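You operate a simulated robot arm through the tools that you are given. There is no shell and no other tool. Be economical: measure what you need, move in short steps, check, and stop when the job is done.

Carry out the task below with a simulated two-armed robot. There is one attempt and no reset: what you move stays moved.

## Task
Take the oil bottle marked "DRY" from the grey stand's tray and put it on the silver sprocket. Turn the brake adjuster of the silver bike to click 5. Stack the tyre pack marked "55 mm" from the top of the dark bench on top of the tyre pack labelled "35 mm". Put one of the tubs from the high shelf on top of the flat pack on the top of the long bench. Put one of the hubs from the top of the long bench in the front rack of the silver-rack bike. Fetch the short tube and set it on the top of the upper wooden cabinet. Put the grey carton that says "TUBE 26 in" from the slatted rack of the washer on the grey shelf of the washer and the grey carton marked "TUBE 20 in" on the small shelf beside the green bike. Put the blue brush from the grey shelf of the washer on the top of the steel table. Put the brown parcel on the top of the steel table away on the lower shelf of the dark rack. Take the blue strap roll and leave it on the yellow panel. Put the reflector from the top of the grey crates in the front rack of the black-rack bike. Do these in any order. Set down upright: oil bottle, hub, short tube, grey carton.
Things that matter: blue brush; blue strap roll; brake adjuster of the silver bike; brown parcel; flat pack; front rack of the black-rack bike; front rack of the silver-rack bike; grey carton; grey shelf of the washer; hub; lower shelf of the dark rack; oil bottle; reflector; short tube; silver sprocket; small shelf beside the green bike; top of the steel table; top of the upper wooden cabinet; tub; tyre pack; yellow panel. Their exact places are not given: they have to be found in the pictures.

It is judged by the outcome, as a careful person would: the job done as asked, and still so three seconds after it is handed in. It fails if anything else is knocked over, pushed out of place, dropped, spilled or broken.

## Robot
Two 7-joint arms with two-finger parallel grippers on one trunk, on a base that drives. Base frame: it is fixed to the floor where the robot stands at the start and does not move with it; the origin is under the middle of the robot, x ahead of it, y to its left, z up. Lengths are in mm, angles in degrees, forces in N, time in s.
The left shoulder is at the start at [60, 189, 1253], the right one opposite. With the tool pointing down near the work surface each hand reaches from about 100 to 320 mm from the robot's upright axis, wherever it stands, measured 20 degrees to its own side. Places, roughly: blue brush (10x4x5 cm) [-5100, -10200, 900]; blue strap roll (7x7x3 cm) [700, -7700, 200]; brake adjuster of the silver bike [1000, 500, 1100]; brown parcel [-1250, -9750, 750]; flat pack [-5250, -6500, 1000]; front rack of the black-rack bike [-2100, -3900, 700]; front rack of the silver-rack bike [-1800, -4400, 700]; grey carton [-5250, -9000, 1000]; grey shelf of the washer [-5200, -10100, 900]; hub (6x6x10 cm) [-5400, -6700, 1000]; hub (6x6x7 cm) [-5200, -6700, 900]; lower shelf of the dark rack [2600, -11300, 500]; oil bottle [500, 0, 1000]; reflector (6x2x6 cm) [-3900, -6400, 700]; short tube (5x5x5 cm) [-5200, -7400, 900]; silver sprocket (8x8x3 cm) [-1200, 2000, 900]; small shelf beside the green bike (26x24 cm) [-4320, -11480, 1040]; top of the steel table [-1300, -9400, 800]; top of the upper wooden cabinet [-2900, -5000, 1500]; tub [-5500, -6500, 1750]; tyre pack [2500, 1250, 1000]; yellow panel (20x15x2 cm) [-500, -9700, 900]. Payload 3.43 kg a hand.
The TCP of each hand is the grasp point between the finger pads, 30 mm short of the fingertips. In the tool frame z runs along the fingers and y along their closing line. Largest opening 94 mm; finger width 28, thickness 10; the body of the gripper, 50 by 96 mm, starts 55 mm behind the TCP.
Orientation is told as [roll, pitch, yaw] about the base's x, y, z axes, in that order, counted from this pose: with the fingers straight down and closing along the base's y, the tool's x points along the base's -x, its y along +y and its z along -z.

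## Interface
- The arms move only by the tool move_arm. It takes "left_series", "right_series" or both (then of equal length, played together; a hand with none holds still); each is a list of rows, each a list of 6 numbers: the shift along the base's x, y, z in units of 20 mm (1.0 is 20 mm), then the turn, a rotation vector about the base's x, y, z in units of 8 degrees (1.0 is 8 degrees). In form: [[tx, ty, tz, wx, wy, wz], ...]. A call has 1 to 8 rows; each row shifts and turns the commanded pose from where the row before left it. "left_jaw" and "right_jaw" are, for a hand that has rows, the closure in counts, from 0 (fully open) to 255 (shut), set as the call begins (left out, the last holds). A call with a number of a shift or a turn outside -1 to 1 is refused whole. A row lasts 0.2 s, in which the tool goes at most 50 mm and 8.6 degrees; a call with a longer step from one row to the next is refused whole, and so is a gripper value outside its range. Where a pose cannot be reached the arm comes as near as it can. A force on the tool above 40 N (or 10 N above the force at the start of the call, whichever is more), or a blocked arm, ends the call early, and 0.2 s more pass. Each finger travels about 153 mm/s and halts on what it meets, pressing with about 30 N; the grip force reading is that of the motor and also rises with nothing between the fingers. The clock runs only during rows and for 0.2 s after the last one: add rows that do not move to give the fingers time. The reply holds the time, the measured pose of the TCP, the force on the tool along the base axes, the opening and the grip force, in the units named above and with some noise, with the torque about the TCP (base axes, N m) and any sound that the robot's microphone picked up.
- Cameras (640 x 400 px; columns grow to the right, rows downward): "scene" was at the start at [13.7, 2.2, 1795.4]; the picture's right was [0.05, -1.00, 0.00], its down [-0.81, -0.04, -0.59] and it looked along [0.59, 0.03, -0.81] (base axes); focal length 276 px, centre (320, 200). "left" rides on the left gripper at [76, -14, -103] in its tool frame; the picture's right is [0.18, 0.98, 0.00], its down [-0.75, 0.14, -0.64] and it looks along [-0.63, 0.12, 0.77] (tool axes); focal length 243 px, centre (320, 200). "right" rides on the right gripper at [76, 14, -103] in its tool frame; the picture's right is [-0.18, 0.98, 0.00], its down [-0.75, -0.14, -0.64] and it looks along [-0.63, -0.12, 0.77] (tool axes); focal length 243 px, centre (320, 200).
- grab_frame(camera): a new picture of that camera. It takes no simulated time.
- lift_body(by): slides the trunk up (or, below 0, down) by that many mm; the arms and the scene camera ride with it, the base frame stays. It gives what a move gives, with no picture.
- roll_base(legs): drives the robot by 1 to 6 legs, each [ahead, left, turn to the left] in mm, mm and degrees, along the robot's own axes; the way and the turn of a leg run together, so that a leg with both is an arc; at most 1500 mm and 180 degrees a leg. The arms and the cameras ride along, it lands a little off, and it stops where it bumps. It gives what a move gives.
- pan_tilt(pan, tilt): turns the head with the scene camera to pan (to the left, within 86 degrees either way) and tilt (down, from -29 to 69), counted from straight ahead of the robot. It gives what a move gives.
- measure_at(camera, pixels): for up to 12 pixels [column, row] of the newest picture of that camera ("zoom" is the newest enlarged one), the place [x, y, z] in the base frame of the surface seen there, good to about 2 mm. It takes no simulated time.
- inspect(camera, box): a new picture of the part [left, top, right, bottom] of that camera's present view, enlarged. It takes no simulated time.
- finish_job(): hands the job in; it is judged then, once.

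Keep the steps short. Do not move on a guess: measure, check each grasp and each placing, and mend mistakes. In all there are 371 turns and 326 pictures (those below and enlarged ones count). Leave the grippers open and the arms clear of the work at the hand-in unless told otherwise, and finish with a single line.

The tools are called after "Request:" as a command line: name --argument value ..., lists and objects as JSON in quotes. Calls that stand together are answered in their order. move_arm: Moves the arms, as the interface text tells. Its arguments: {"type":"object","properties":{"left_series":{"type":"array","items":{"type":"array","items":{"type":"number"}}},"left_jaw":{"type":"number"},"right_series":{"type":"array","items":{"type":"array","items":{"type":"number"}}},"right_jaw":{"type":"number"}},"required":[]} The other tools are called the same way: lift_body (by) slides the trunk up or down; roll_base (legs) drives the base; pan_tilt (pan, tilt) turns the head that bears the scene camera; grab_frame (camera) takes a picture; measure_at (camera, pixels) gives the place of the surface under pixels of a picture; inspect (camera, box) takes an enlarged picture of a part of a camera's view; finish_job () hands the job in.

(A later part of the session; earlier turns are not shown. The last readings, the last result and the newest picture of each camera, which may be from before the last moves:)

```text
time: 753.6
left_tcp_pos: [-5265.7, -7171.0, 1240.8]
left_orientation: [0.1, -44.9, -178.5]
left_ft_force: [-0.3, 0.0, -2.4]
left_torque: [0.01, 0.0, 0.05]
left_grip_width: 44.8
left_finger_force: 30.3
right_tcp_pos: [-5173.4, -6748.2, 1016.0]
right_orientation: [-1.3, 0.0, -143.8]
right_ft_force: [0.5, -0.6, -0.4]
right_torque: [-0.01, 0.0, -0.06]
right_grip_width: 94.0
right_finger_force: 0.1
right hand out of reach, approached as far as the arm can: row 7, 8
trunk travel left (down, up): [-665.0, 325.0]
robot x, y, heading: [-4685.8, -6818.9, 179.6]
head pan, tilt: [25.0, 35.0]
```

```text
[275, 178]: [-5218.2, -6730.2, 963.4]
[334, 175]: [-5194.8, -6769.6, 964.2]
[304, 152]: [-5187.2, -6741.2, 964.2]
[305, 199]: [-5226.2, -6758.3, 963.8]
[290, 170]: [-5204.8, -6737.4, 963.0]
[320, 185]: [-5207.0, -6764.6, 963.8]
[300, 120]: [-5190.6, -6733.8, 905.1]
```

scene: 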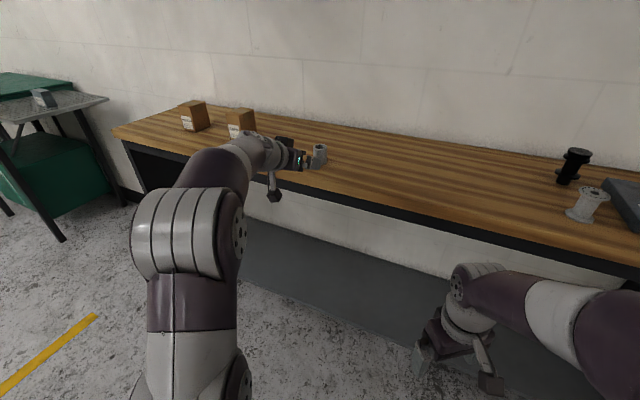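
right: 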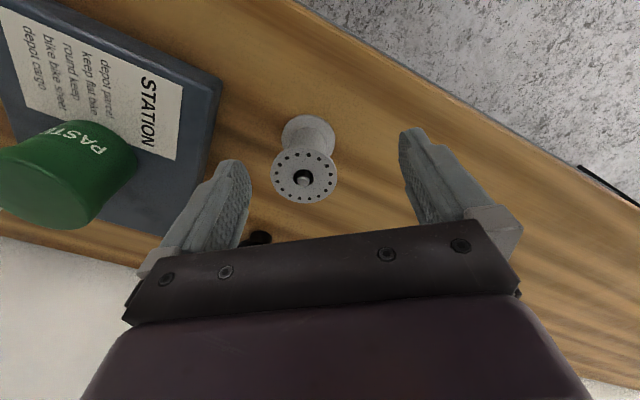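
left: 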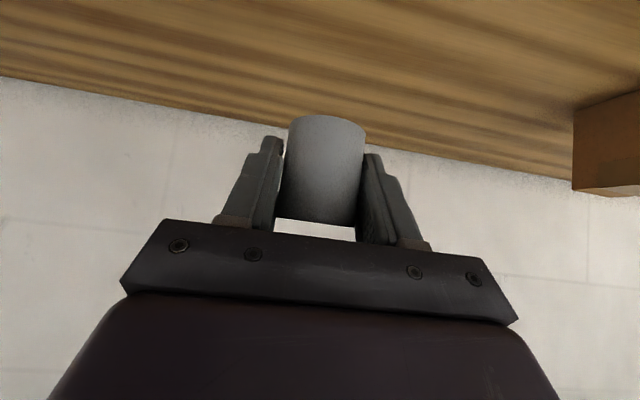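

Hub top flange centre (−5206.6,−6750). Drive ahead 33, lower 84, grip.

Request:
roll_base --legs '[[33, 2, 0]]'

Request:
lift_body --by -40

Request:
grab_frame --camera "right"

```text
time: 754.4
left_tcp_pos: [-5294.3, -7172.4, 1242.0]
left_orientation: [0.1, -45.1, -178.5]
left_ft_force: [-0.3, -0.2, -1.8]
left_torque: [0.01, 0.03, 0.0]
left_grip_width: 45.0
left_finger_force: 30.1
right_tcp_pos: [-5203.3, -6751.8, 1017.9]
right_orientation: [-1.4, -0.1, -143.9]
right_ft_force: [-0.1, 0.4, 1.3]
right_torque: [0.02, -0.01, 0.01]
right_grip_width: 94.0
right_finger_force: 0.0
trunk travel left (down, up): [-665.0, 325.0]
robot x, y, heading: [-4719.8, -6823.1, 179.6]
head pan, tilt: [25.0, 35.0]
```

```text
time: 755.2
left_tcp_pos: [-5295.4, -7173.3, 1201.8]
left_orientation: [0.1, -44.9, -178.5]
left_ft_force: [-0.3, -0.8, -2.1]
left_torque: [-0.01, 0.03, 0.01]
left_grip_width: 45.0
left_finger_force: 30.1
right_tcp_pos: [-5204.5, -6750.5, 976.5]
right_orientation: [-1.4, -0.1, -143.9]
right_ft_force: [0.4, -0.8, -0.2]
right_torque: [0.02, 0.01, -0.01]
right_grip_width: 93.8
right_finger_force: 0.0
trunk travel left (down, up): [-625.0, 365.0]
robot x, y, heading: [-4718.9, -6824.8, 179.6]
head pan, tilt: [25.0, 35.0]
```

```text
101 pictures are left
```

right: 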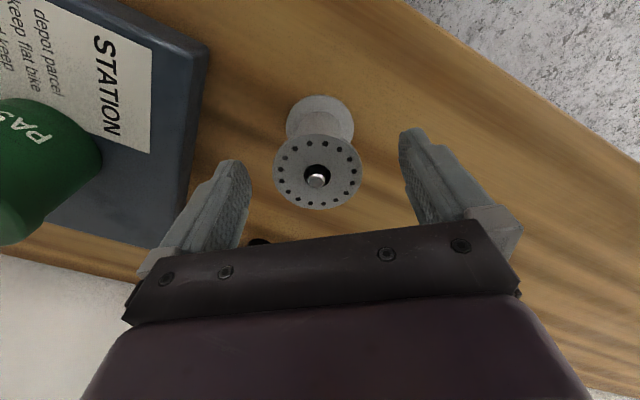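

Request:
lift_body --by -44

Request:
move_arm --right_series '[[0, 0, 0, 0, 0, 0], [0, 0, 0, 0, 0, 0], [0, 0, 0, 0, 0, 0]]' --right_jaw 255

Request:
lift_body --by 200

Request:
grab_frame --camera "right"

```text
time: 756.1
left_tcp_pos: [-5297.3, -7173.0, 1157.8]
left_orientation: [0.1, -44.9, -178.6]
left_ft_force: [0.2, -0.5, -1.7]
left_torque: [0.0, 0.01, -0.01]
left_grip_width: 45.0
left_finger_force: 30.5
right_tcp_pos: [-5204.4, -6749.2, 932.1]
right_orientation: [-1.3, 0.0, -143.9]
right_ft_force: [0.3, -0.3, -0.3]
right_torque: [-0.02, 0.03, -0.02]
right_grip_width: 94.2
right_finger_force: 0.0
trunk travel left (down, up): [-581.0, 409.0]
robot x, y, heading: [-4716.1, -6823.2, 179.5]
head pan, tilt: [25.0, 35.0]
```

```text
time: 756.9
left_tcp_pos: [-5296.2, -7172.7, 1157.1]
left_orientation: [0.2, -44.9, -178.5]
left_ft_force: [0.2, -0.3, -1.9]
left_torque: [0.01, 0.02, 0.0]
left_grip_width: 45.1
left_finger_force: 30.4
right_tcp_pos: [-5204.8, -6750.7, 932.6]
right_orientation: [-1.3, 0.0, -143.9]
right_ft_force: [-1.6, 0.1, 2.2]
right_torque: [-0.09, -0.02, -0.02]
right_grip_width: 51.3
right_finger_force: 30.0
trunk travel left (down, up): [-581.0, 409.0]
robot x, y, heading: [-4719.3, -6826.1, 179.7]
head pan, tilt: [25.0, 35.0]
```

```text
time: 759.1
left_tcp_pos: [-5296.8, -7174.6, 1357.4]
left_orientation: [0.0, -45.0, -178.4]
left_ft_force: [-0.4, -0.7, -1.4]
left_torque: [0.01, 0.02, 0.0]
left_grip_width: 45.0
left_finger_force: 30.5
right_tcp_pos: [-5205.8, -6751.2, 1132.0]
right_orientation: [-1.3, 0.0, -143.9]
right_ft_force: [0.1, 0.1, -1.9]
right_torque: [0.03, 0.02, 0.03]
right_grip_width: 51.0
right_finger_force: 30.0
trunk travel left (down, up): [-781.0, 209.0]
robot x, y, heading: [-4719.1, -6827.4, 179.5]
head pan, tilt: [25.0, 35.0]
```

```text
100 pictures are left
```

right: 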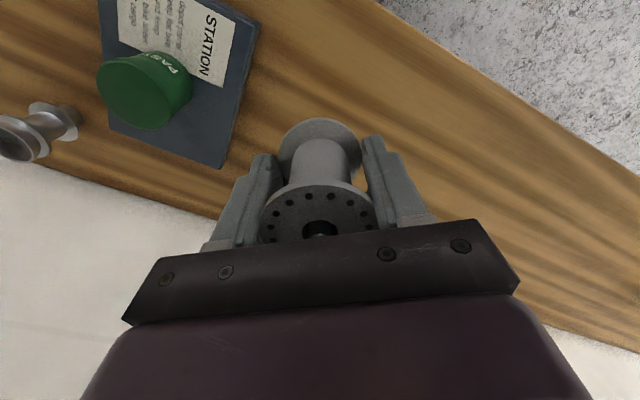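

Both held. Back off to x≈−4480, go north past the crates, then turn east to look for the bikes and cabinet.

Request:
roll_base --legs '[[-235, 0, 0.4], [0, -1300, 0], [0, 0, -135]]'

Request:
pan_tilt --pan -40 --tilt 18

Request:
grab_frame --camera "scene"

```text
time: 772.7
left_tcp_pos: [-4306.5, -4847.5, 1357.5]
left_orientation: [0.1, -44.9, 45.7]
left_ft_force: [-0.1, 0.3, -2.2]
left_torque: [-0.04, 0.03, 0.02]
left_grip_width: 44.8
left_finger_force: 30.3
right_tcp_pos: [-4077.0, -5214.5, 1131.9]
right_orientation: [-1.2, 0.0, 80.4]
right_ft_force: [0.3, 0.0, -1.9]
right_torque: [0.0, 0.0, 0.0]
right_grip_width: 51.0
right_finger_force: 30.1
trunk travel left (down, up): [-781.0, 209.0]
robot x, y, heading: [-4477.7, -5501.5, 43.6]
head pan, tilt: [25.0, 35.0]
```

```text
time: 774.0
left_tcp_pos: [-4308.0, -4846.6, 1357.1]
left_orientation: [0.1, -44.9, 45.8]
left_ft_force: [-1.2, 0.4, -1.1]
left_torque: [-0.01, 0.01, 0.0]
left_grip_width: 45.1
left_finger_force: 30.1
right_tcp_pos: [-4077.7, -5214.1, 1131.6]
right_orientation: [-1.4, 0.0, 80.5]
right_ft_force: [-0.1, -0.9, -2.1]
right_torque: [0.01, 0.02, 0.03]
right_grip_width: 51.0
right_finger_force: 30.5
trunk travel left (down, up): [-781.0, 209.0]
robot x, y, heading: [-4474.2, -5501.7, 43.8]
head pan, tilt: [-40.0, 18.0]
```

```text
99 pictures are left
```

scene: 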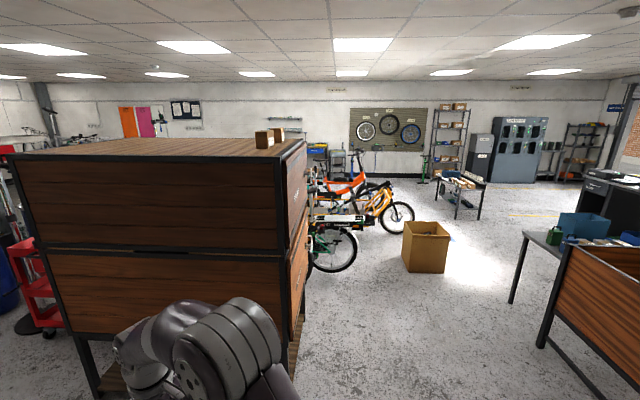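

The stacked wooden cabinets are right ahead; their top holds two small boxes. Measure.

Request:
measure_at --camera "scene" --pixels '[[160, 150], [60, 152], [270, 152], [240, 143], [120, 142], [263, 140], [278, 133], [275, 165], [30, 160], [95, 390], [330, 250], [330, 220]]'

```text
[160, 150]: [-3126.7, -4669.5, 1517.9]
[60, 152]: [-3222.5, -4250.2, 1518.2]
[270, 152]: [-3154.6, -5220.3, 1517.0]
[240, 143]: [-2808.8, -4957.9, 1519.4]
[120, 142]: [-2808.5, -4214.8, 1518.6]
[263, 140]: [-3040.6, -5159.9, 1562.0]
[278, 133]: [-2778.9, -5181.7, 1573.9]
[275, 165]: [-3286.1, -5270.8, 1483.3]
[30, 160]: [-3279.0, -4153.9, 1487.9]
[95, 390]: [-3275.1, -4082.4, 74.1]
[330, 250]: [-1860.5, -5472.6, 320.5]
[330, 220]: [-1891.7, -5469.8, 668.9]
```

Cabinet top z 1518, west face x≈−3285. I face east, raise the trunk fully, retract the right hand, raise the left 60 mm.

Request:
roll_base --legs '[[0, 0, -43.7], [250, 300, 0]]'

Request:
lift_body --by 209

Request:
move_arm --left_series '[[0, 0, 0.5, 0, 0, 0], [0, 0, 0.5, 0, 0, 0], [0, 0, 0.5, 0, 0, 0], [0, 0, 0.5, 0, 0, 0], [0, 0, 0.5, 0, 0, 0], [0, 0, 0.5, 0, 0, 0], [0, 0, 0, 0, 0, 0], [0, 0, 0, 0, 0, 0]]' --right_series '[[-1, 0, 0, 0, 0, 0], [-1, 0, 0, 0, 0, 0], [-1, 0, 0, 0, 0, 0], [-1, 0, 0, 0, 0, 0], [-1, 0, 0, 0, 0, 0], [-1, 0, 0, 0, 0, 0], [-1, 0, 0, 0, 0, 0], [-1, 0, 0, 0, 0, 0]]'

Request:
pan_tilt --pan 10 --tilt 30

Request:
grab_frame --camera "scene"

```text
time: 778.5
left_tcp_pos: [-3649.7, -4841.7, 1357.5]
left_orientation: [0.1, -44.9, 1.9]
left_ft_force: [0.2, -0.8, -1.8]
left_torque: [0.0, 0.02, 0.02]
left_grip_width: 45.2
left_finger_force: 30.0
right_tcp_pos: [-3736.5, -5266.0, 1132.6]
right_orientation: [-1.3, -0.1, 36.5]
right_ft_force: [-0.1, -0.7, -1.2]
right_torque: [0.01, -0.01, 0.04]
right_grip_width: 50.7
right_finger_force: 30.0
trunk travel left (down, up): [-781.0, 209.0]
robot x, y, heading: [-4225.6, -5197.2, 0.2]
head pan, tilt: [-40.0, 18.0]
```

```text
time: 780.8
left_tcp_pos: [-3648.5, -4841.8, 1565.0]
left_orientation: [0.1, -45.0, 2.0]
left_ft_force: [0.2, -0.3, -1.7]
left_torque: [-0.01, -0.01, 0.03]
left_grip_width: 45.2
left_finger_force: 29.7
right_tcp_pos: [-3737.3, -5266.0, 1340.3]
right_orientation: [-1.3, 0.0, 36.6]
right_ft_force: [-1.0, 1.0, -2.3]
right_torque: [0.01, 0.02, -0.02]
right_grip_width: 51.0
right_finger_force: 29.7
trunk travel left (down, up): [-990.0, 0.0]
robot x, y, heading: [-4218.8, -5197.0, 0.2]
head pan, tilt: [-40.0, 18.0]
```

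```text
time: 782.5
left_tcp_pos: [-3650.0, -4842.1, 1625.7]
left_orientation: [0.1, -45.1, 2.0]
left_ft_force: [0.1, 0.2, -2.3]
left_torque: [-0.01, -0.03, -0.02]
left_grip_width: 45.5
left_finger_force: 29.6
right_tcp_pos: [-3897.9, -5264.5, 1341.6]
right_orientation: [-1.3, -0.1, 36.6]
right_ft_force: [-0.5, -0.4, -2.6]
right_torque: [0.03, 0.01, 0.01]
right_grip_width: 51.1
right_finger_force: 30.5
trunk travel left (down, up): [-990.0, 0.0]
robot x, y, heading: [-4225.0, -5197.8, 0.2]
head pan, tilt: [-40.0, 18.0]
```

```text
time: 783.7
left_tcp_pos: [-3649.0, -4841.3, 1625.0]
left_orientation: [0.1, -44.8, 2.0]
left_ft_force: [0.6, 0.1, -1.8]
left_torque: [0.03, -0.02, 0.02]
left_grip_width: 44.7
left_finger_force: 30.2
right_tcp_pos: [-3896.4, -5264.7, 1341.5]
right_orientation: [-1.3, 0.1, 36.6]
right_ft_force: [0.2, 0.5, -2.8]
right_torque: [0.02, 0.02, 0.0]
right_grip_width: 50.9
right_finger_force: 29.9
trunk travel left (down, up): [-990.0, 0.0]
robot x, y, heading: [-4222.1, -5194.3, 0.0]
head pan, tilt: [10.0, 30.0]
```

```text
98 pictures are left
```

scene: 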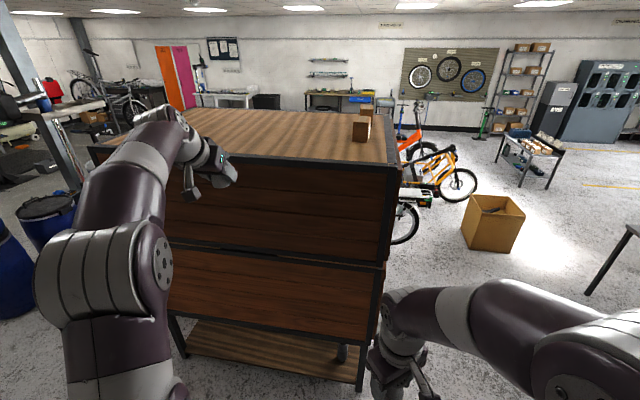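

Drive ahead 455 so the tube is over the top, then lower.

Request:
roll_base --legs '[[455, 0, 0]]'

Request:
lift_body --by -55

Request:
inspect --camera "scene" --box '[80, 130, 340, 300]'

```text
time: 786.5
left_tcp_pos: [-3203.5, -4830.7, 1626.4]
left_orientation: [0.1, -44.9, 2.8]
left_ft_force: [0.1, -0.6, -1.3]
left_torque: [0.01, 0.0, 0.03]
left_grip_width: 45.0
left_finger_force: 30.6
right_tcp_pos: [-3444.1, -5256.0, 1342.2]
right_orientation: [-1.4, 0.0, 37.5]
right_ft_force: [0.4, 1.1, -1.2]
right_torque: [0.0, 0.0, -0.03]
right_grip_width: 50.9
right_finger_force: 30.5
trunk travel left (down, up): [-990.0, 0.0]
robot x, y, heading: [-3774.4, -5194.4, 0.7]
head pan, tilt: [10.0, 30.0]
```

```text
time: 787.4
left_tcp_pos: [-3200.8, -4828.8, 1570.0]
left_orientation: [0.0, -44.9, 2.7]
left_ft_force: [0.6, 0.2, -1.6]
left_torque: [-0.02, 0.02, -0.01]
left_grip_width: 44.9
left_finger_force: 29.9
right_tcp_pos: [-3442.5, -5256.0, 1286.0]
right_orientation: [-1.3, 0.0, 37.5]
right_ft_force: [-0.3, 0.0, -1.1]
right_torque: [-0.01, 0.01, 0.02]
right_grip_width: 50.6
right_finger_force: 30.7
trunk travel left (down, up): [-935.0, 55.0]
robot x, y, heading: [-3769.9, -5189.5, 0.9]
head pan, tilt: [10.0, 30.0]
```

```text
2.35 times, centred on (210, 215) of scene
```

zoom: 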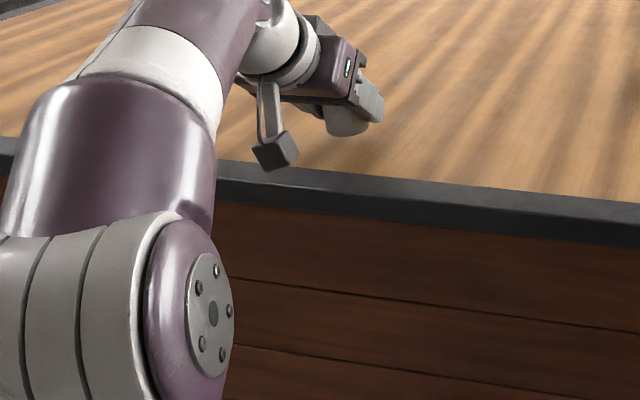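

Lower to contact.

Request:
lift_body --by -17

Request:
lift_body --by -2.5

Request:
lift_body --by -1.5

```text
time: 788.1
left_tcp_pos: [-3201.0, -4829.6, 1552.9]
left_orientation: [0.1, -44.9, 2.8]
left_ft_force: [0.0, -0.7, -0.8]
left_torque: [0.0, 0.03, -0.02]
left_grip_width: 44.9
left_finger_force: 30.0
right_tcp_pos: [-3442.3, -5256.0, 1269.2]
right_orientation: [-1.3, 0.0, 37.6]
right_ft_force: [0.0, 0.1, -1.9]
right_torque: [0.01, 0.0, 0.01]
right_grip_width: 50.7
right_finger_force: 30.1
trunk travel left (down, up): [-918.0, 72.0]
robot x, y, heading: [-3770.9, -5193.4, 0.7]
head pan, tilt: [10.0, 30.0]
```

```text
time: 788.6
left_tcp_pos: [-3201.9, -4829.7, 1552.0]
left_orientation: [0.2, -45.1, 2.7]
left_ft_force: [-1.0, 1.1, 2.3]
left_torque: [-0.07, -0.02, 0.0]
left_grip_width: 44.8
left_finger_force: 30.4
right_tcp_pos: [-3443.6, -5256.2, 1266.5]
right_orientation: [-1.2, 0.0, 37.5]
right_ft_force: [0.6, 1.8, 0.1]
right_torque: [0.0, 0.01, -0.01]
right_grip_width: 50.7
right_finger_force: 30.3
trunk travel left (down, up): [-916.0, 75.0]
robot x, y, heading: [-3775.3, -5192.9, 0.7]
head pan, tilt: [10.0, 30.0]
```

```text
time: 789.1
left_tcp_pos: [-3200.5, -4829.4, 1552.2]
left_orientation: [0.3, -45.3, 2.8]
left_ft_force: [3.5, 2.0, 13.0]
left_torque: [-0.14, 0.01, 0.03]
left_grip_width: 45.1
left_finger_force: 30.3
right_tcp_pos: [-3443.7, -5255.5, 1263.7]
right_orientation: [-1.3, -0.1, 37.4]
right_ft_force: [-0.9, -0.4, -1.6]
right_torque: [0.01, -0.01, 0.0]
right_grip_width: 50.8
right_finger_force: 30.1
trunk travel left (down, up): [-914.0, 76.0]
robot x, y, heading: [-3771.2, -5193.9, 1.0]
head pan, tilt: [10.0, 30.0]
```

Contact. Release and back out.

Request:
move_arm --left_series '[[0, 0, 0, 0, 0, 0], [0, 0, 0, 0, 0, 0], [0, 0, 0, 0, 0, 0]]' --left_jaw 100

Request:
move_arm --left_series '[[-0.7, 0, 0.7, 0, 0, 0], [-0.7, 0, 0.7, 0, 0, 0], [-0.7, 0, 0.7, 0, 0, 0], [-0.7, 0, 0.5, 0, 0, 0]]'

Request:
roll_base --legs '[[-250, 0, 0]]'

Request:
inspect --camera "scene" --box '[80, 80, 400, 280]'

```text
time: 789.9
left_tcp_pos: [-3202.7, -4828.3, 1550.8]
left_orientation: [0.1, -45.3, 2.9]
left_ft_force: [3.1, 9.0, 17.8]
left_torque: [-0.18, -0.34, 0.39]
left_grip_width: 52.6
left_finger_force: 0.1
right_tcp_pos: [-3444.7, -5255.7, 1265.4]
right_orientation: [-1.4, 0.1, 37.4]
right_ft_force: [0.2, 0.1, -2.1]
right_torque: [0.01, -0.02, 0.0]
right_grip_width: 51.0
right_finger_force: 29.9
trunk travel left (down, up): [-914.0, 76.0]
robot x, y, heading: [-3770.2, -5194.0, 0.7]
head pan, tilt: [10.0, 30.0]
```

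```text
time: 790.9
left_tcp_pos: [-3265.8, -4840.9, 1569.3]
left_orientation: [0.1, -45.0, 2.8]
left_ft_force: [-0.6, 0.0, 0.1]
left_torque: [0.02, -0.01, 0.01]
left_grip_width: 57.0
left_finger_force: 0.1
left hand out of reach, approached as far as the arm can: row 1, 2, 3, 4
right_tcp_pos: [-3443.4, -5255.9, 1264.9]
right_orientation: [-1.3, -0.1, 37.5]
right_ft_force: [-0.4, -0.2, -1.2]
right_torque: [-0.03, 0.0, 0.02]
right_grip_width: 50.9
right_finger_force: 30.2
trunk travel left (down, up): [-914.0, 76.0]
robot x, y, heading: [-3768.4, -5192.4, 1.0]
head pan, tilt: [10.0, 30.0]
```

```text
time: 792.7
left_tcp_pos: [-3512.4, -4842.8, 1567.9]
left_orientation: [0.2, -44.9, 3.0]
left_ft_force: [-0.5, -0.5, -0.2]
left_torque: [0.03, 0.0, 0.03]
left_grip_width: 57.2
left_finger_force: 0.0
right_tcp_pos: [-3688.0, -5259.3, 1264.6]
right_orientation: [-1.4, 0.0, 37.6]
right_ft_force: [0.9, 0.5, -2.0]
right_torque: [0.0, -0.01, -0.03]
right_grip_width: 50.7
right_finger_force: 30.0
trunk travel left (down, up): [-914.0, 76.0]
robot x, y, heading: [-4021.3, -5197.0, 1.0]
head pan, tilt: [10.0, 30.0]
```

```text
2.00 times, centred on (240, 180) of scene
```

zoom: 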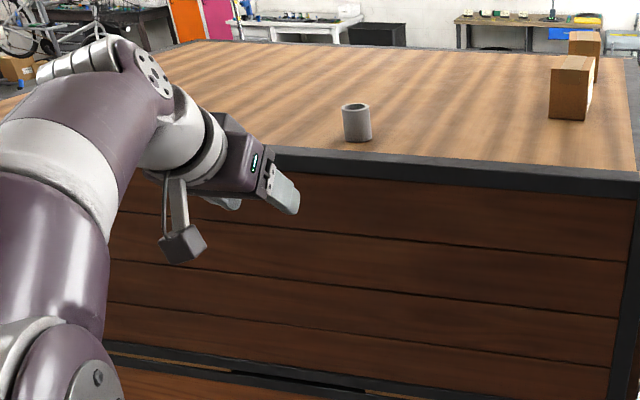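

The tube stands upright on the cabinet top. Now the reflector: turn south to view the grey crates.

Request:
roll_base --legs '[[0, 0, -91]]'

Request:
pan_tilt --pan 0 --tilt 42

Request:
grab_frame --camera "scene"

```text
time: 797.0
left_tcp_pos: [-3668.8, -5706.6, 1568.7]
left_orientation: [0.1, -44.9, -87.8]
left_ft_force: [-0.1, 0.4, 0.0]
left_torque: [-0.03, -0.01, 0.03]
left_grip_width: 57.2
left_finger_force: 0.1
right_tcp_pos: [-4085.1, -5523.4, 1265.5]
right_orientation: [-1.3, 0.0, -53.2]
right_ft_force: [0.2, 0.8, -1.9]
right_torque: [-0.01, 0.02, 0.02]
right_grip_width: 50.9
right_finger_force: 30.3
trunk travel left (down, up): [-914.0, 76.0]
robot x, y, heading: [-4015.2, -5195.5, -89.7]
head pan, tilt: [10.0, 30.0]
```

```text
time: 797.7
left_tcp_pos: [-3670.5, -5707.8, 1569.2]
left_orientation: [0.1, -45.0, -87.8]
left_ft_force: [-0.2, -0.3, -0.5]
left_torque: [-0.02, 0.02, 0.02]
left_grip_width: 57.2
left_finger_force: 0.0
right_tcp_pos: [-4083.8, -5524.1, 1265.5]
right_orientation: [-1.3, 0.0, -53.2]
right_ft_force: [0.7, -0.3, -1.0]
right_torque: [-0.02, -0.02, 0.01]
right_grip_width: 50.8
right_finger_force: 30.1
trunk travel left (down, up): [-914.0, 76.0]
robot x, y, heading: [-4017.1, -5198.5, -89.7]
head pan, tilt: [0.0, 42.0]
```

```text
95 pictures are left
```

scene: 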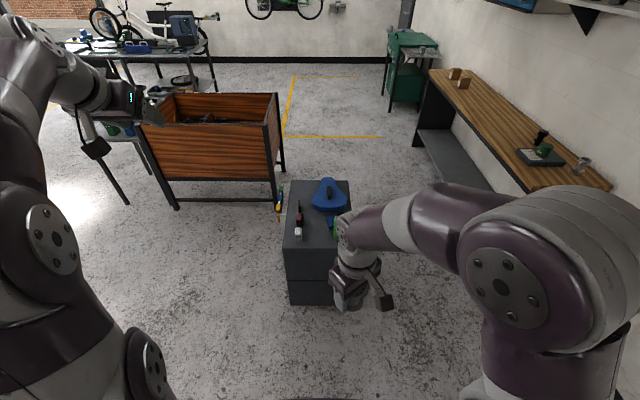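

Request:
inspect --camera "scene" --box '[270, 170, 370, 260]'

Request:
measure_at --camera "zoom" --pixels '[[182, 270], [178, 285], [190, 215], [185, 230], [260, 140], [220, 330], [120, 330], [300, 250], [200, 290], [165, 285]]'

```text
4.44 times, centred on (320, 215) of scene
```

zoom: 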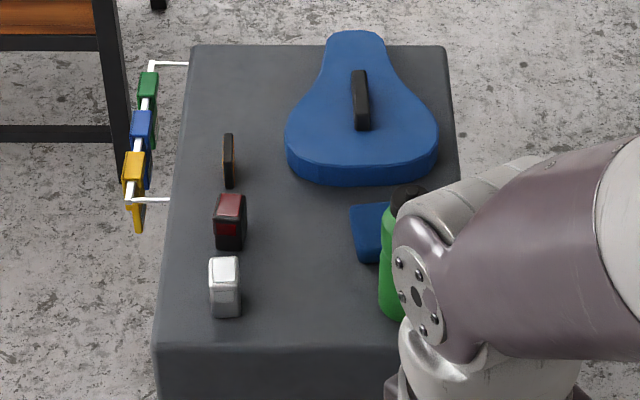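

```text
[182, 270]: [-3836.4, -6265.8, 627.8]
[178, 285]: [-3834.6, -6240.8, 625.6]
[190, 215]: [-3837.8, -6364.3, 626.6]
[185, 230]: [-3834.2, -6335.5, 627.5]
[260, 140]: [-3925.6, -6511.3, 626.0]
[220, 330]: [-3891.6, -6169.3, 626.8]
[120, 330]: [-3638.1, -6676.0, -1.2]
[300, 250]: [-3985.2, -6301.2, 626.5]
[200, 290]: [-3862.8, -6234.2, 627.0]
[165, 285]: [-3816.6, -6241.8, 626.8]
```

The reflector is the thin upright orange-and-black plate at zoom (228,160), beyond the red and white lights. I untilt the left hand to vertical, bring it inward and lower; and raise the right hand.

Request:
move_arm --left_series '[[-1, 0, -1, 0.94, 0, 0], [-1, 0, -1, 0.94, 0, 0], [-1, 0, -1, 0.94, 0, 0], [-1, 0, -1, 0.94, 0, 0], [-1, 0, -1, 0.94, 0, 0], [-1, 0, -1, 0.94, 0, 0], [-1, 0, -1, 0, 0, 0], [-1, 0, -1, 0, 0, 0]]' --left_jaw 0 --right_series '[[0, 0, 1, 0, 0, 0], [0, 0, 1, 0, 0, 0], [0, 0, 1, 0, 0, 0], [0, 0, 1, 0, 0, 0], [0, 0, 1, 0, 0, 0], [0, 0, 0, 0, 0, 0], [0, 0, 0, 0, 0, 0], [0, 0, 0, 0, 0, 0]]'

Request:
move_arm --left_series '[[0, 0, -1, 0, 0, 0], [0, 0, -1, 0, 0, 0], [0, 0, -1, 0, 0, 0], [0, 0, -1, 0, 0, 0], [0, 0, -1, 0, 0, 0], [0, 0, -1, 0, 0, 0], [0, 0, -1, 0, 0, 0], [0, 0, -1, 0, 0, 0]]'

Request:
move_arm --left_series '[[0, -1, -1, 0, 0, 0], [0, -1, -1, 0, 0, 0], [0, -1, -1, 0, 0, 0], [0, -1, -1, 0, 0, 0], [0, -1, -1, 0, 0, 0], [0, -0.5, -1, 0, 0, 0]]'

```text
time: 799.5
left_tcp_pos: [-3847.2, -5655.8, 1249.0]
left_orientation: [1.7, 0.1, -88.4]
left_ft_force: [-0.1, 0.0, -0.6]
left_torque: [0.01, 0.01, 0.02]
left_grip_width: 94.0
left_finger_force: 0.1
left hand out of reach, approached as far as the arm can: row 1, 2, 3, 4, 5, 6
right_tcp_pos: [-4086.4, -5522.9, 1328.7]
right_orientation: [-1.2, -0.1, -53.2]
right_ft_force: [-0.1, 0.9, -1.1]
right_torque: [0.0, -0.07, -0.07]
right_grip_width: 50.7
right_finger_force: 30.0
right hand out of reach, approached as far as the arm can: row 4, 5
trunk travel left (down, up): [-914.0, 76.0]
robot x, y, heading: [-4022.1, -5197.4, -89.7]
head pan, tilt: [0.0, 42.0]
```

```text
time: 801.3
left_tcp_pos: [-3844.9, -5654.2, 1089.3]
left_orientation: [1.8, 0.2, -88.5]
left_ft_force: [0.4, 0.2, 0.8]
left_torque: [0.01, 0.01, -0.04]
left_grip_width: 94.1
left_finger_force: 0.0
right_tcp_pos: [-4085.7, -5521.5, 1329.5]
right_orientation: [-1.3, 0.1, -53.2]
right_ft_force: [-0.5, -0.8, -1.6]
right_torque: [0.03, 0.0, 0.0]
right_grip_width: 50.8
right_finger_force: 29.8
trunk travel left (down, up): [-914.0, 76.0]
robot x, y, heading: [-4019.9, -5195.2, -89.6]
head pan, tilt: [0.0, 42.0]
```

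```text
time: 802.7
left_tcp_pos: [-3844.5, -5763.9, 970.7]
left_orientation: [1.8, 0.0, -88.5]
left_ft_force: [-0.4, 0.9, -1.0]
left_torque: [-0.02, 0.0, -0.03]
left_grip_width: 93.9
left_finger_force: 0.0
right_tcp_pos: [-4086.9, -5522.2, 1329.1]
right_orientation: [-1.2, 0.0, -53.2]
right_ft_force: [-0.4, -0.3, -1.3]
right_torque: [0.0, 0.02, 0.0]
right_grip_width: 50.9
right_finger_force: 30.1
trunk travel left (down, up): [-914.0, 76.0]
robot x, y, heading: [-4018.3, -5197.6, -89.7]
head pan, tilt: [0.0, 42.0]
```

Drive ahead 600 and right 41 so the left hand is above the crates; look down.

Request:
roll_base --legs '[[600, -41, 0]]'

Request:
grab_frame --camera "left"

```text
time: 806.1
left_tcp_pos: [-3881.2, -6364.6, 970.9]
left_orientation: [1.6, 0.1, -88.4]
left_ft_force: [-0.7, 0.1, 0.2]
left_torque: [0.02, 0.01, 0.03]
left_grip_width: 94.1
left_finger_force: 0.0
right_tcp_pos: [-4122.1, -6123.2, 1330.5]
right_orientation: [-1.4, -0.1, -52.9]
right_ft_force: [0.4, 0.0, -1.6]
right_torque: [-0.01, -0.01, 0.02]
right_grip_width: 50.5
right_finger_force: 30.1
trunk travel left (down, up): [-914.0, 76.0]
robot x, y, heading: [-4057.5, -5796.8, -89.5]
head pan, tilt: [0.0, 42.0]
```

```text
93 pictures are left
```

left: 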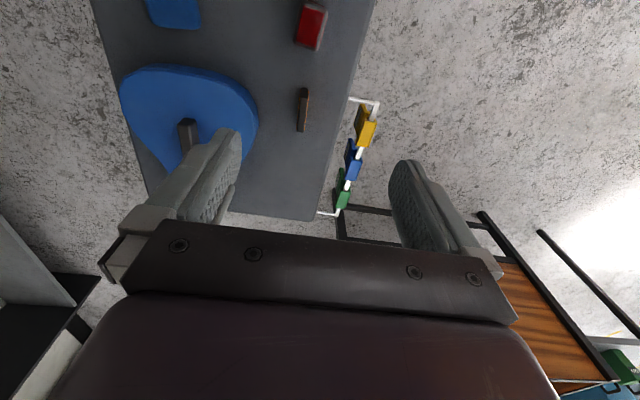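

Request:
inspect --camera "left" --box '[270, 70, 350, 150]'

Request:
measure_at --camera "zoom" --pixels '[[295, 150], [290, 170], [290, 200], [285, 230], [300, 145], [270, 240], [310, 200], [310, 245], [350, 200]]'

```text
5.00 times, centred on (310, 110) of left
```

zoom: 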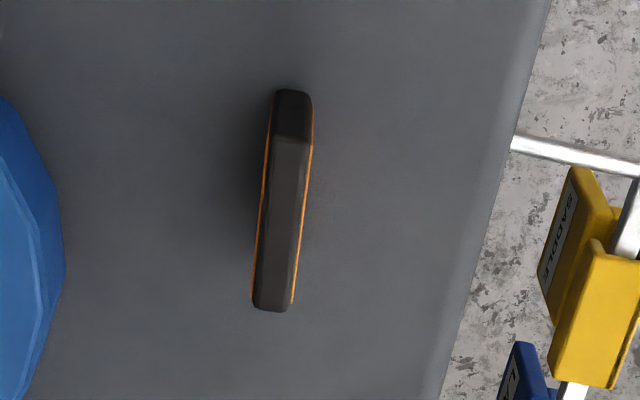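

```text
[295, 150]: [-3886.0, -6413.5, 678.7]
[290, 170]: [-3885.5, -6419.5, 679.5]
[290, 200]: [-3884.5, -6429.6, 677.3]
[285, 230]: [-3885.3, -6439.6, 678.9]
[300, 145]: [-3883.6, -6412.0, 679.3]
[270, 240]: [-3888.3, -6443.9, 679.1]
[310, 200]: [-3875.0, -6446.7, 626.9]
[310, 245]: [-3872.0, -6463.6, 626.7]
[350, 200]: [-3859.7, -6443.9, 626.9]
```

Reflector centre (−3886.5,−6437), top 679. Move over it (base 35, arm 37) and lower 250.

Request:
roll_base --legs '[[33, 0, 0]]'

Request:
move_arm --left_series '[[-0.14, -0.95, 0, 0, 0, -0.1], [-0.14, -0.95, 0, 0, 0, -0.1], [0, 0, 0, 0, 0, 0]]'

Request:
lift_body --by -240

Request:
grab_frame --camera "left"

```text
time: 807.0
left_tcp_pos: [-3881.2, -6391.5, 975.4]
left_orientation: [1.6, -0.2, -88.2]
left_ft_force: [0.0, -0.1, 0.7]
left_torque: [-0.06, -0.03, 0.03]
left_grip_width: 94.1
left_finger_force: 0.1
right_tcp_pos: [-4123.7, -6149.7, 1331.3]
right_orientation: [-1.5, -0.3, -53.0]
right_ft_force: [-0.1, 1.2, -1.9]
right_torque: [-0.05, 0.02, 0.0]
right_grip_width: 50.8
right_finger_force: 29.9
trunk travel left (down, up): [-914.0, 76.0]
robot x, y, heading: [-4057.5, -5833.1, -89.6]
head pan, tilt: [0.0, 42.0]
```

```text
time: 807.8
left_tcp_pos: [-3886.1, -6436.2, 969.9]
left_orientation: [1.7, 0.2, -89.9]
left_ft_force: [1.0, 0.1, 0.3]
left_torque: [-0.01, 0.01, 0.01]
left_grip_width: 93.8
left_finger_force: 0.0
right_tcp_pos: [-4123.5, -6156.9, 1328.7]
right_orientation: [-1.3, 0.0, -53.0]
right_ft_force: [0.1, 0.6, -1.6]
right_torque: [-0.01, 0.02, -0.02]
right_grip_width: 50.9
right_finger_force: 29.8
trunk travel left (down, up): [-914.0, 76.0]
robot x, y, heading: [-4057.8, -5830.5, -89.6]
head pan, tilt: [0.0, 42.0]
```

```text
time: 810.2
left_tcp_pos: [-3886.9, -6435.8, 730.8]
left_orientation: [1.6, 0.1, -89.9]
left_ft_force: [-0.1, -0.6, -0.1]
left_torque: [0.02, 0.0, 0.0]
left_grip_width: 93.9
left_finger_force: 0.0
right_tcp_pos: [-4122.4, -6155.7, 1088.1]
right_orientation: [-1.3, 0.0, -53.0]
right_ft_force: [0.2, 0.0, -0.9]
right_torque: [0.02, 0.02, 0.01]
right_grip_width: 50.7
right_finger_force: 30.0
trunk travel left (down, up): [-674.0, 316.0]
robot x, y, heading: [-4056.6, -5830.4, -89.3]
head pan, tilt: [0.0, 42.0]
```

```text
91 pictures are left
```

left: 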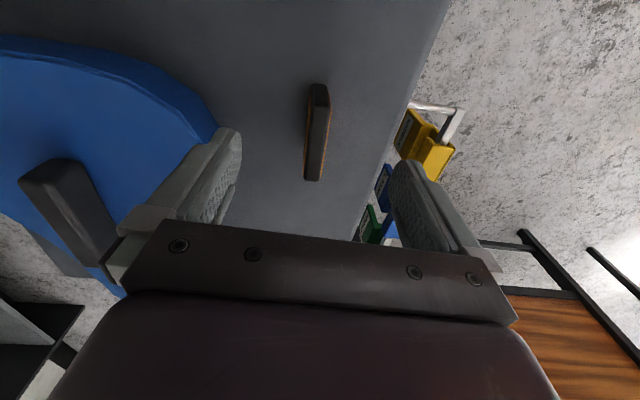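

Centred; I narrow the opening to ~51 mm to clear the saddle, lower 68, and grip.

Request:
move_arm --left_series '[[0, 0, 0, 0, 0, 0], [0, 0, 0, 0, 0, 0]]' --left_jaw 115

Request:
lift_body --by -68

Request:
move_arm --left_series '[[0, 0, 0, 0, 0, 0], [0, 0, 0, 0, 0, 0], [0, 0, 0, 0, 0, 0]]' --left_jaw 255

Request:
lift_body --by 300

Request:
grab_frame --camera "left"

```text
time: 810.9
left_tcp_pos: [-3886.2, -6436.2, 730.7]
left_orientation: [1.8, 0.2, -89.9]
left_ft_force: [-0.3, 0.5, -0.4]
left_torque: [-0.01, 0.02, -0.03]
left_grip_width: 51.6
left_finger_force: 0.1
right_tcp_pos: [-4121.2, -6156.3, 1090.2]
right_orientation: [-1.2, -0.1, -53.0]
right_ft_force: [0.4, 0.0, -2.4]
right_torque: [0.0, -0.01, 0.05]
right_grip_width: 50.7
right_finger_force: 30.1
trunk travel left (down, up): [-674.0, 316.0]
robot x, y, heading: [-4053.7, -5831.6, -89.4]
head pan, tilt: [0.0, 42.0]
```

```text
time: 811.9
left_tcp_pos: [-3885.9, -6435.7, 664.0]
left_orientation: [1.8, 0.1, -89.8]
left_ft_force: [-0.6, 0.7, -0.5]
left_torque: [-0.02, 0.0, 0.02]
left_grip_width: 51.6
left_finger_force: 0.1
right_tcp_pos: [-4122.6, -6155.7, 1021.5]
right_orientation: [-1.2, -0.2, -53.0]
right_ft_force: [0.4, -0.1, -1.7]
right_torque: [-0.01, 0.0, -0.02]
right_grip_width: 50.8
right_finger_force: 30.3
trunk travel left (down, up): [-606.0, 384.0]
robot x, y, heading: [-4057.7, -5828.6, -89.2]
head pan, tilt: [0.0, 42.0]
```

```text
time: 812.7
left_tcp_pos: [-3885.4, -6436.2, 664.4]
left_orientation: [1.6, 0.1, -90.0]
left_ft_force: [0.3, 0.0, 3.2]
left_torque: [0.03, -0.05, -0.01]
left_grip_width: 16.3
left_finger_force: 30.2
right_tcp_pos: [-4123.5, -6155.4, 1021.5]
right_orientation: [-1.3, -0.1, -53.0]
right_ft_force: [-0.7, -0.9, -1.5]
right_torque: [0.04, -0.02, 0.01]
right_grip_width: 50.9
right_finger_force: 29.7
trunk travel left (down, up): [-606.0, 384.0]
robot x, y, heading: [-4055.2, -5831.2, -89.4]
head pan, tilt: [0.0, 42.0]
```

```text
time: 815.7
left_tcp_pos: [-3885.2, -6435.1, 962.4]
left_orientation: [1.7, 0.3, -89.9]
left_ft_force: [0.1, -0.6, -0.3]
left_torque: [0.05, -0.01, -0.02]
left_grip_width: 16.4
left_finger_force: 30.2
right_tcp_pos: [-4121.6, -6156.9, 1321.4]
right_orientation: [-1.3, -0.1, -53.0]
right_ft_force: [-0.3, 0.2, -1.0]
right_torque: [0.0, 0.0, 0.04]
right_grip_width: 50.8
right_finger_force: 30.3
trunk travel left (down, up): [-906.0, 84.0]
robot x, y, heading: [-4053.2, -5831.8, -89.5]
head pan, tilt: [0.0, 42.0]
```

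```text
90 pictures are left
```

left: 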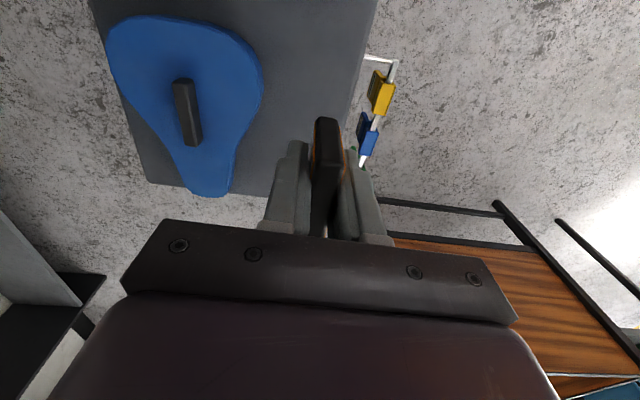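

Reflector held. Back up, turn east and drive past the cabinet's south side to look at the bikes.

Request:
roll_base --legs '[[-60, 0, 0], [0, 0, 89.5], [1250, -20, 0]]'

Request:
pan_tilt --pan 40 --tilt 25

Request:
grab_frame --camera "scene"

```text
time: 826.4
left_tcp_pos: [-2179.4, -5704.0, 964.3]
left_orientation: [1.8, 0.1, -3.5]
left_ft_force: [-0.3, 0.6, -0.2]
left_torque: [0.05, -0.02, 0.0]
left_grip_width: 16.5
left_finger_force: 30.3
right_tcp_pos: [-2473.3, -5922.5, 1320.9]
right_orientation: [-1.2, 0.0, 33.3]
right_ft_force: [0.5, 0.2, -2.0]
right_torque: [-0.04, 0.01, -0.01]
right_grip_width: 50.8
right_finger_force: 30.1
trunk travel left (down, up): [-906.0, 84.0]
robot x, y, heading: [-2791.6, -5834.6, -3.6]
head pan, tilt: [0.0, 42.0]
```

```text
time: 827.5
left_tcp_pos: [-2178.7, -5704.1, 962.3]
left_orientation: [1.7, 0.1, -3.7]
left_ft_force: [0.2, 0.0, 0.3]
left_torque: [-0.03, 0.0, 0.03]
left_grip_width: 16.0
left_finger_force: 30.0
right_tcp_pos: [-2473.9, -5922.0, 1321.6]
right_orientation: [-1.4, -0.1, 33.2]
right_ft_force: [-0.2, 0.5, -2.1]
right_torque: [0.02, -0.01, 0.02]
right_grip_width: 50.7
right_finger_force: 30.2
trunk travel left (down, up): [-906.0, 84.0]
robot x, y, heading: [-2795.0, -5830.6, -3.3]
head pan, tilt: [40.0, 25.0]
```

```text
89 pictures are left
```

scene: 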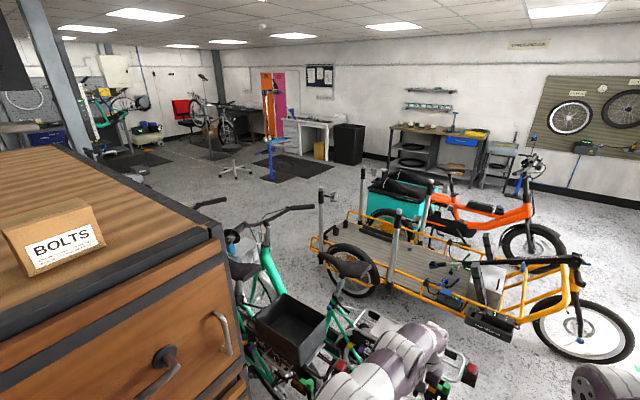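

Two teal bikes stand right by the cabinet. I zoom to find their front racks and the free space around.

Request:
inspect --camera "scene" --box '[180, 170, 400, 400]'

Request:
measure_at --camera "scene" --pixels '[[268, 215], [225, 200], [310, 208], [345, 268], [290, 325], [325, 250], [345, 290], [320, 245], [470, 375], [240, 270], [255, 290], [180, 195]]'

```text
1.74 times, centred on (290, 285) of scene
```

zoom: 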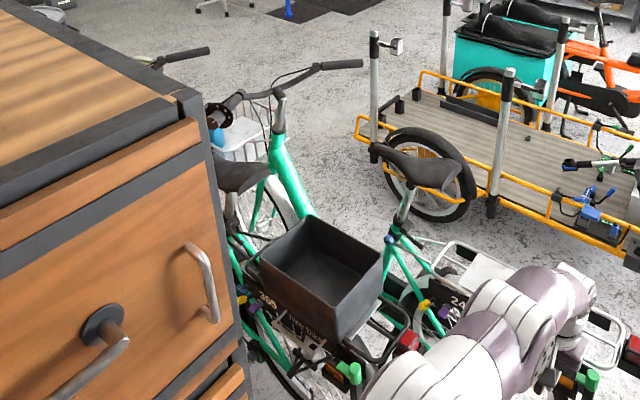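

```text
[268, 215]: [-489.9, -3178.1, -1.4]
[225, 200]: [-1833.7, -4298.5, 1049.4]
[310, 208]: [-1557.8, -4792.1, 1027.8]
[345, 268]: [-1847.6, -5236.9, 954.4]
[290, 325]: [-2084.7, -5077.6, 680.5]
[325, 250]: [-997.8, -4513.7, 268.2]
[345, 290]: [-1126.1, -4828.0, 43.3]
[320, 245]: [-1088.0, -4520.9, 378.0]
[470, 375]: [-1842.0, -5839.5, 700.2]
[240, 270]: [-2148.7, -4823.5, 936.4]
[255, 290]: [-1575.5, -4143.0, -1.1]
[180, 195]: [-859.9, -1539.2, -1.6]
```

The bikes point north: silver-rack front at (−1800,−4400), black-rack front at (−2100,−3900), so I must reach them from the north. I check the way east/south for going round.

Request:
roll_base --legs '[[-250, 0, 3.3]]'

Request:
pan_tilt --pan -15 --tilt 25

Request:
grab_frame --camera "scene"

Request:
measure_at --camera "scene" --pixels '[[320, 250], [370, 260], [250, 250], [300, 200], [200, 250], [400, 230], [350, 200], [450, 250]]'

```text
time: 829.3
left_tcp_pos: [-2438.3, -5661.3, 962.1]
left_orientation: [1.7, 0.3, -0.1]
left_ft_force: [-0.5, -0.4, -0.9]
left_torque: [-0.03, 0.03, -0.05]
left_grip_width: 16.3
left_finger_force: 30.3
right_tcp_pos: [-2719.0, -5895.9, 1320.9]
right_orientation: [-1.4, 0.0, 36.7]
right_ft_force: [-0.3, 0.6, -1.5]
right_torque: [-0.01, -0.02, 0.01]
right_grip_width: 50.7
right_finger_force: 30.2
trunk travel left (down, up): [-906.0, 84.0]
robot x, y, heading: [-3045.3, -5827.2, 0.1]
head pan, tilt: [40.0, 25.0]
```

```text
time: 830.6
left_tcp_pos: [-2440.0, -5660.9, 962.2]
left_orientation: [1.7, 0.1, -0.1]
left_ft_force: [-0.4, 0.0, -0.1]
left_torque: [-0.02, 0.01, 0.01]
left_grip_width: 16.0
left_finger_force: 30.2
right_tcp_pos: [-2721.8, -5896.1, 1321.2]
right_orientation: [-1.3, -0.1, 36.7]
right_ft_force: [-0.2, -0.5, -1.2]
right_torque: [-0.03, 0.03, 0.0]
right_grip_width: 50.8
right_finger_force: 30.3
trunk travel left (down, up): [-906.0, 84.0]
robot x, y, heading: [-3044.4, -5826.2, 0.3]
head pan, tilt: [-15.0, 25.0]
```

```text
87 pictures are left
```

scene: 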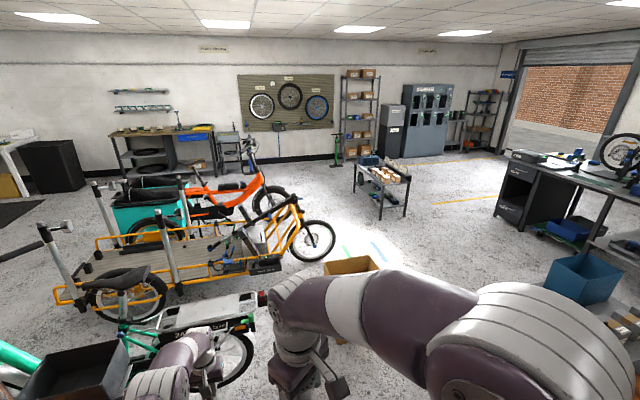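

```text
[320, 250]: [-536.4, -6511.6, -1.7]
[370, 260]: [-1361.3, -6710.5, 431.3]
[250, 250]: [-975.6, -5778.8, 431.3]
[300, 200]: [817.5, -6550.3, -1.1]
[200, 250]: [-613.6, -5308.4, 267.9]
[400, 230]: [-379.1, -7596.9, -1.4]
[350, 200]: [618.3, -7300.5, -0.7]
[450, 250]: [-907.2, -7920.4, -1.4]
```

The east way is tight, so I check the west side: back to x≈−3780, face north and look.

Request:
roll_base --legs '[[-720, 60, 0], [0, 0, 90]]'

Request:
pan_tilt --pan 0 --tilt 25

Request:
grab_frame --camera "scene"

```text
time: 838.3
left_tcp_pos: [-3917.3, -5160.0, 962.8]
left_orientation: [1.7, 0.2, 88.8]
left_ft_force: [-0.1, 1.1, 0.7]
left_torque: [0.0, 0.02, -0.01]
left_grip_width: 16.3
left_finger_force: 30.0
right_tcp_pos: [-3688.1, -5445.6, 1322.8]
right_orientation: [-1.3, -0.1, 125.6]
right_ft_force: [-0.3, 0.0, -0.9]
right_torque: [-0.01, -0.01, 0.02]
right_grip_width: 50.7
right_finger_force: 30.1
trunk travel left (down, up): [-906.0, 84.0]
robot x, y, heading: [-3761.7, -5766.9, 89.2]
head pan, tilt: [-15.0, 25.0]
```

```text
time: 839.1
left_tcp_pos: [-3917.7, -5161.2, 962.4]
left_orientation: [1.7, 0.1, 88.8]
left_ft_force: [-0.1, 0.5, -0.5]
left_torque: [0.0, 0.0, 0.0]
left_grip_width: 16.3
left_finger_force: 29.9
right_tcp_pos: [-3688.4, -5445.6, 1321.3]
right_orientation: [-1.2, -0.1, 125.5]
right_ft_force: [-0.1, -0.2, -1.3]
right_torque: [0.01, 0.03, 0.0]
right_grip_width: 50.6
right_finger_force: 30.4
trunk travel left (down, up): [-906.0, 84.0]
robot x, y, heading: [-3761.1, -5770.6, 89.2]
head pan, tilt: [0.0, 25.0]
```

```text
86 pictures are left
```

scene: 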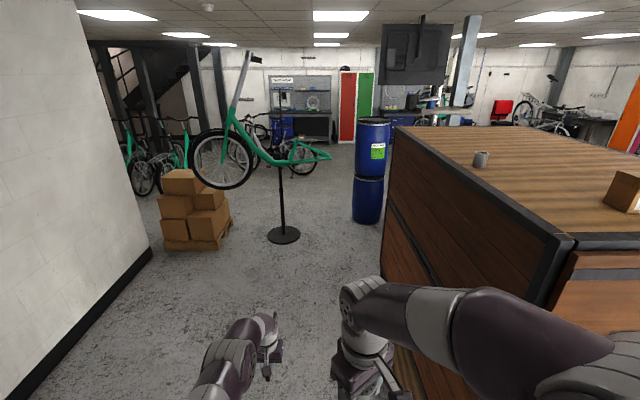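

There's a passage between the bike stand's pole and the barrels. Measure.

Request:
measure_at --camera "scene" --pixels '[[283, 236], [298, 238], [355, 215], [367, 222], [385, 215], [325, 155], [300, 200], [215, 240], [200, 160], [430, 110], [320, 180], [400, 150]]'

```text
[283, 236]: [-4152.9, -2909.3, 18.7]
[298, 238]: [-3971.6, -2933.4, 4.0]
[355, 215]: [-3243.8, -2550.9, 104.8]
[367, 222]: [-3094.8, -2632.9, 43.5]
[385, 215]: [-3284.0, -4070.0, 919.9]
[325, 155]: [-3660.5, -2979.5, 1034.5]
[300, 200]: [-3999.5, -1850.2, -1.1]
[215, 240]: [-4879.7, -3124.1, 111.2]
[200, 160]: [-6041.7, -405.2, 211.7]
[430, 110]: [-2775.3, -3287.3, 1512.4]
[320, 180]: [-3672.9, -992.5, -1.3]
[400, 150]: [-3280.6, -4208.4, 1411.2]
```

Passage is fine: cabinet ends at y −4070; then turn east. Drive north to y≈−3800, turn east, and look.

Request:
roll_base --legs '[[1000, 0, 0.5], [970, 0, 0], [0, 0, -90]]'

Request:
pan_tilt --pan -5 --tilt 22

Request:
grab_frame --camera "scene"

Request:
measure_at --camera "scene" --pixels '[[320, 200], [400, 220], [250, 150], [350, 230], [450, 230], [300, 250]]'

```text
time: 852.7
left_tcp_pos: [-3145.1, -3633.2, 962.2]
left_orientation: [1.8, 0.1, -0.4]
left_ft_force: [0.3, 0.0, -0.2]
left_torque: [-0.04, 0.01, 0.0]
left_grip_width: 16.5
left_finger_force: 29.5
right_tcp_pos: [-3428.7, -3867.3, 1321.4]
right_orientation: [-1.3, -0.2, 36.4]
right_ft_force: [-0.2, -1.0, -1.4]
right_torque: [0.02, 0.02, -0.02]
right_grip_width: 50.7
right_finger_force: 30.3
trunk travel left (down, up): [-906.0, 84.0]
robot x, y, heading: [-3748.6, -3794.9, -0.1]
head pan, tilt: [0.0, 25.0]
```

```text
time: 853.4
left_tcp_pos: [-3144.8, -3634.4, 963.6]
left_orientation: [1.7, 0.2, -0.3]
left_ft_force: [0.1, 0.4, -0.3]
left_torque: [0.02, -0.02, 0.02]
left_grip_width: 16.5
left_finger_force: 29.9
right_tcp_pos: [-3427.9, -3867.7, 1320.8]
right_orientation: [-1.3, 0.0, 36.4]
right_ft_force: [-0.3, -0.8, -3.3]
right_torque: [0.0, 0.0, 0.01]
right_grip_width: 50.4
right_finger_force: 30.0
trunk travel left (down, up): [-906.0, 84.0]
robot x, y, heading: [-3753.2, -3796.4, -0.1]
head pan, tilt: [-5.0, 22.0]
```

```text
85 pictures are left
```

scene: 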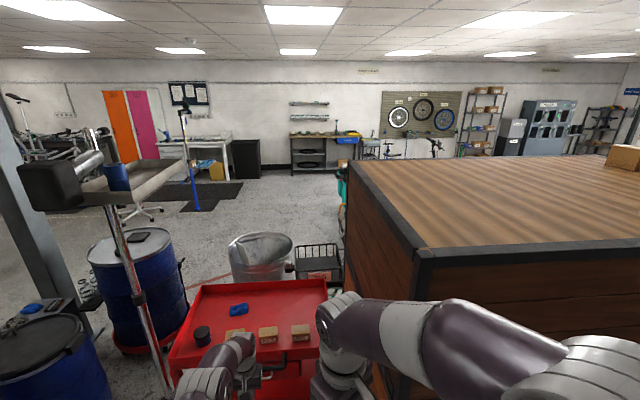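

```text
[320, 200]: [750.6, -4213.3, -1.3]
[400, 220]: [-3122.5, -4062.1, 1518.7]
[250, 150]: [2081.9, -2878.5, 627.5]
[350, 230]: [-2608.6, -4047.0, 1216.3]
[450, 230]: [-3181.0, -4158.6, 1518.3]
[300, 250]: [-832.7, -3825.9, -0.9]
```

A red trolley is ahead; beyond it a black wire basket at (320,258) – the black front rack. Measure.

Request:
inspect --camera "scene" --box '[150, 210, 370, 380]'

Request:
measure_at --camera "scene" --pixels '[[325, 282], [215, 290], [172, 365], [318, 355], [320, 246], [300, 262], [335, 262], [320, 270], [260, 240], [185, 310], [130, 340], [240, 280]]'

```text
2.35 times, centred on (260, 295) of scene
```

zoom: 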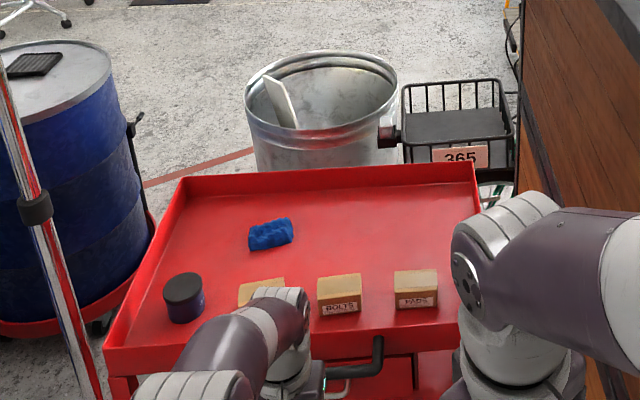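

```text
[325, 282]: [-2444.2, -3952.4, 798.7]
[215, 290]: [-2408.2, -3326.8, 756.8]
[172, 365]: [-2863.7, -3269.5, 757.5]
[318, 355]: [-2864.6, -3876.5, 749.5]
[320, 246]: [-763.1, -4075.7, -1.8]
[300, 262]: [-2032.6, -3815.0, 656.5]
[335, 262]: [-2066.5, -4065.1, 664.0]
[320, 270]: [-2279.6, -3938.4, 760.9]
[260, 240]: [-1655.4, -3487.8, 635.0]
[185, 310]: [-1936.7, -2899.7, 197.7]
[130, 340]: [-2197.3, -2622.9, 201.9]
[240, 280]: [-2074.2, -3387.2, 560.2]
```

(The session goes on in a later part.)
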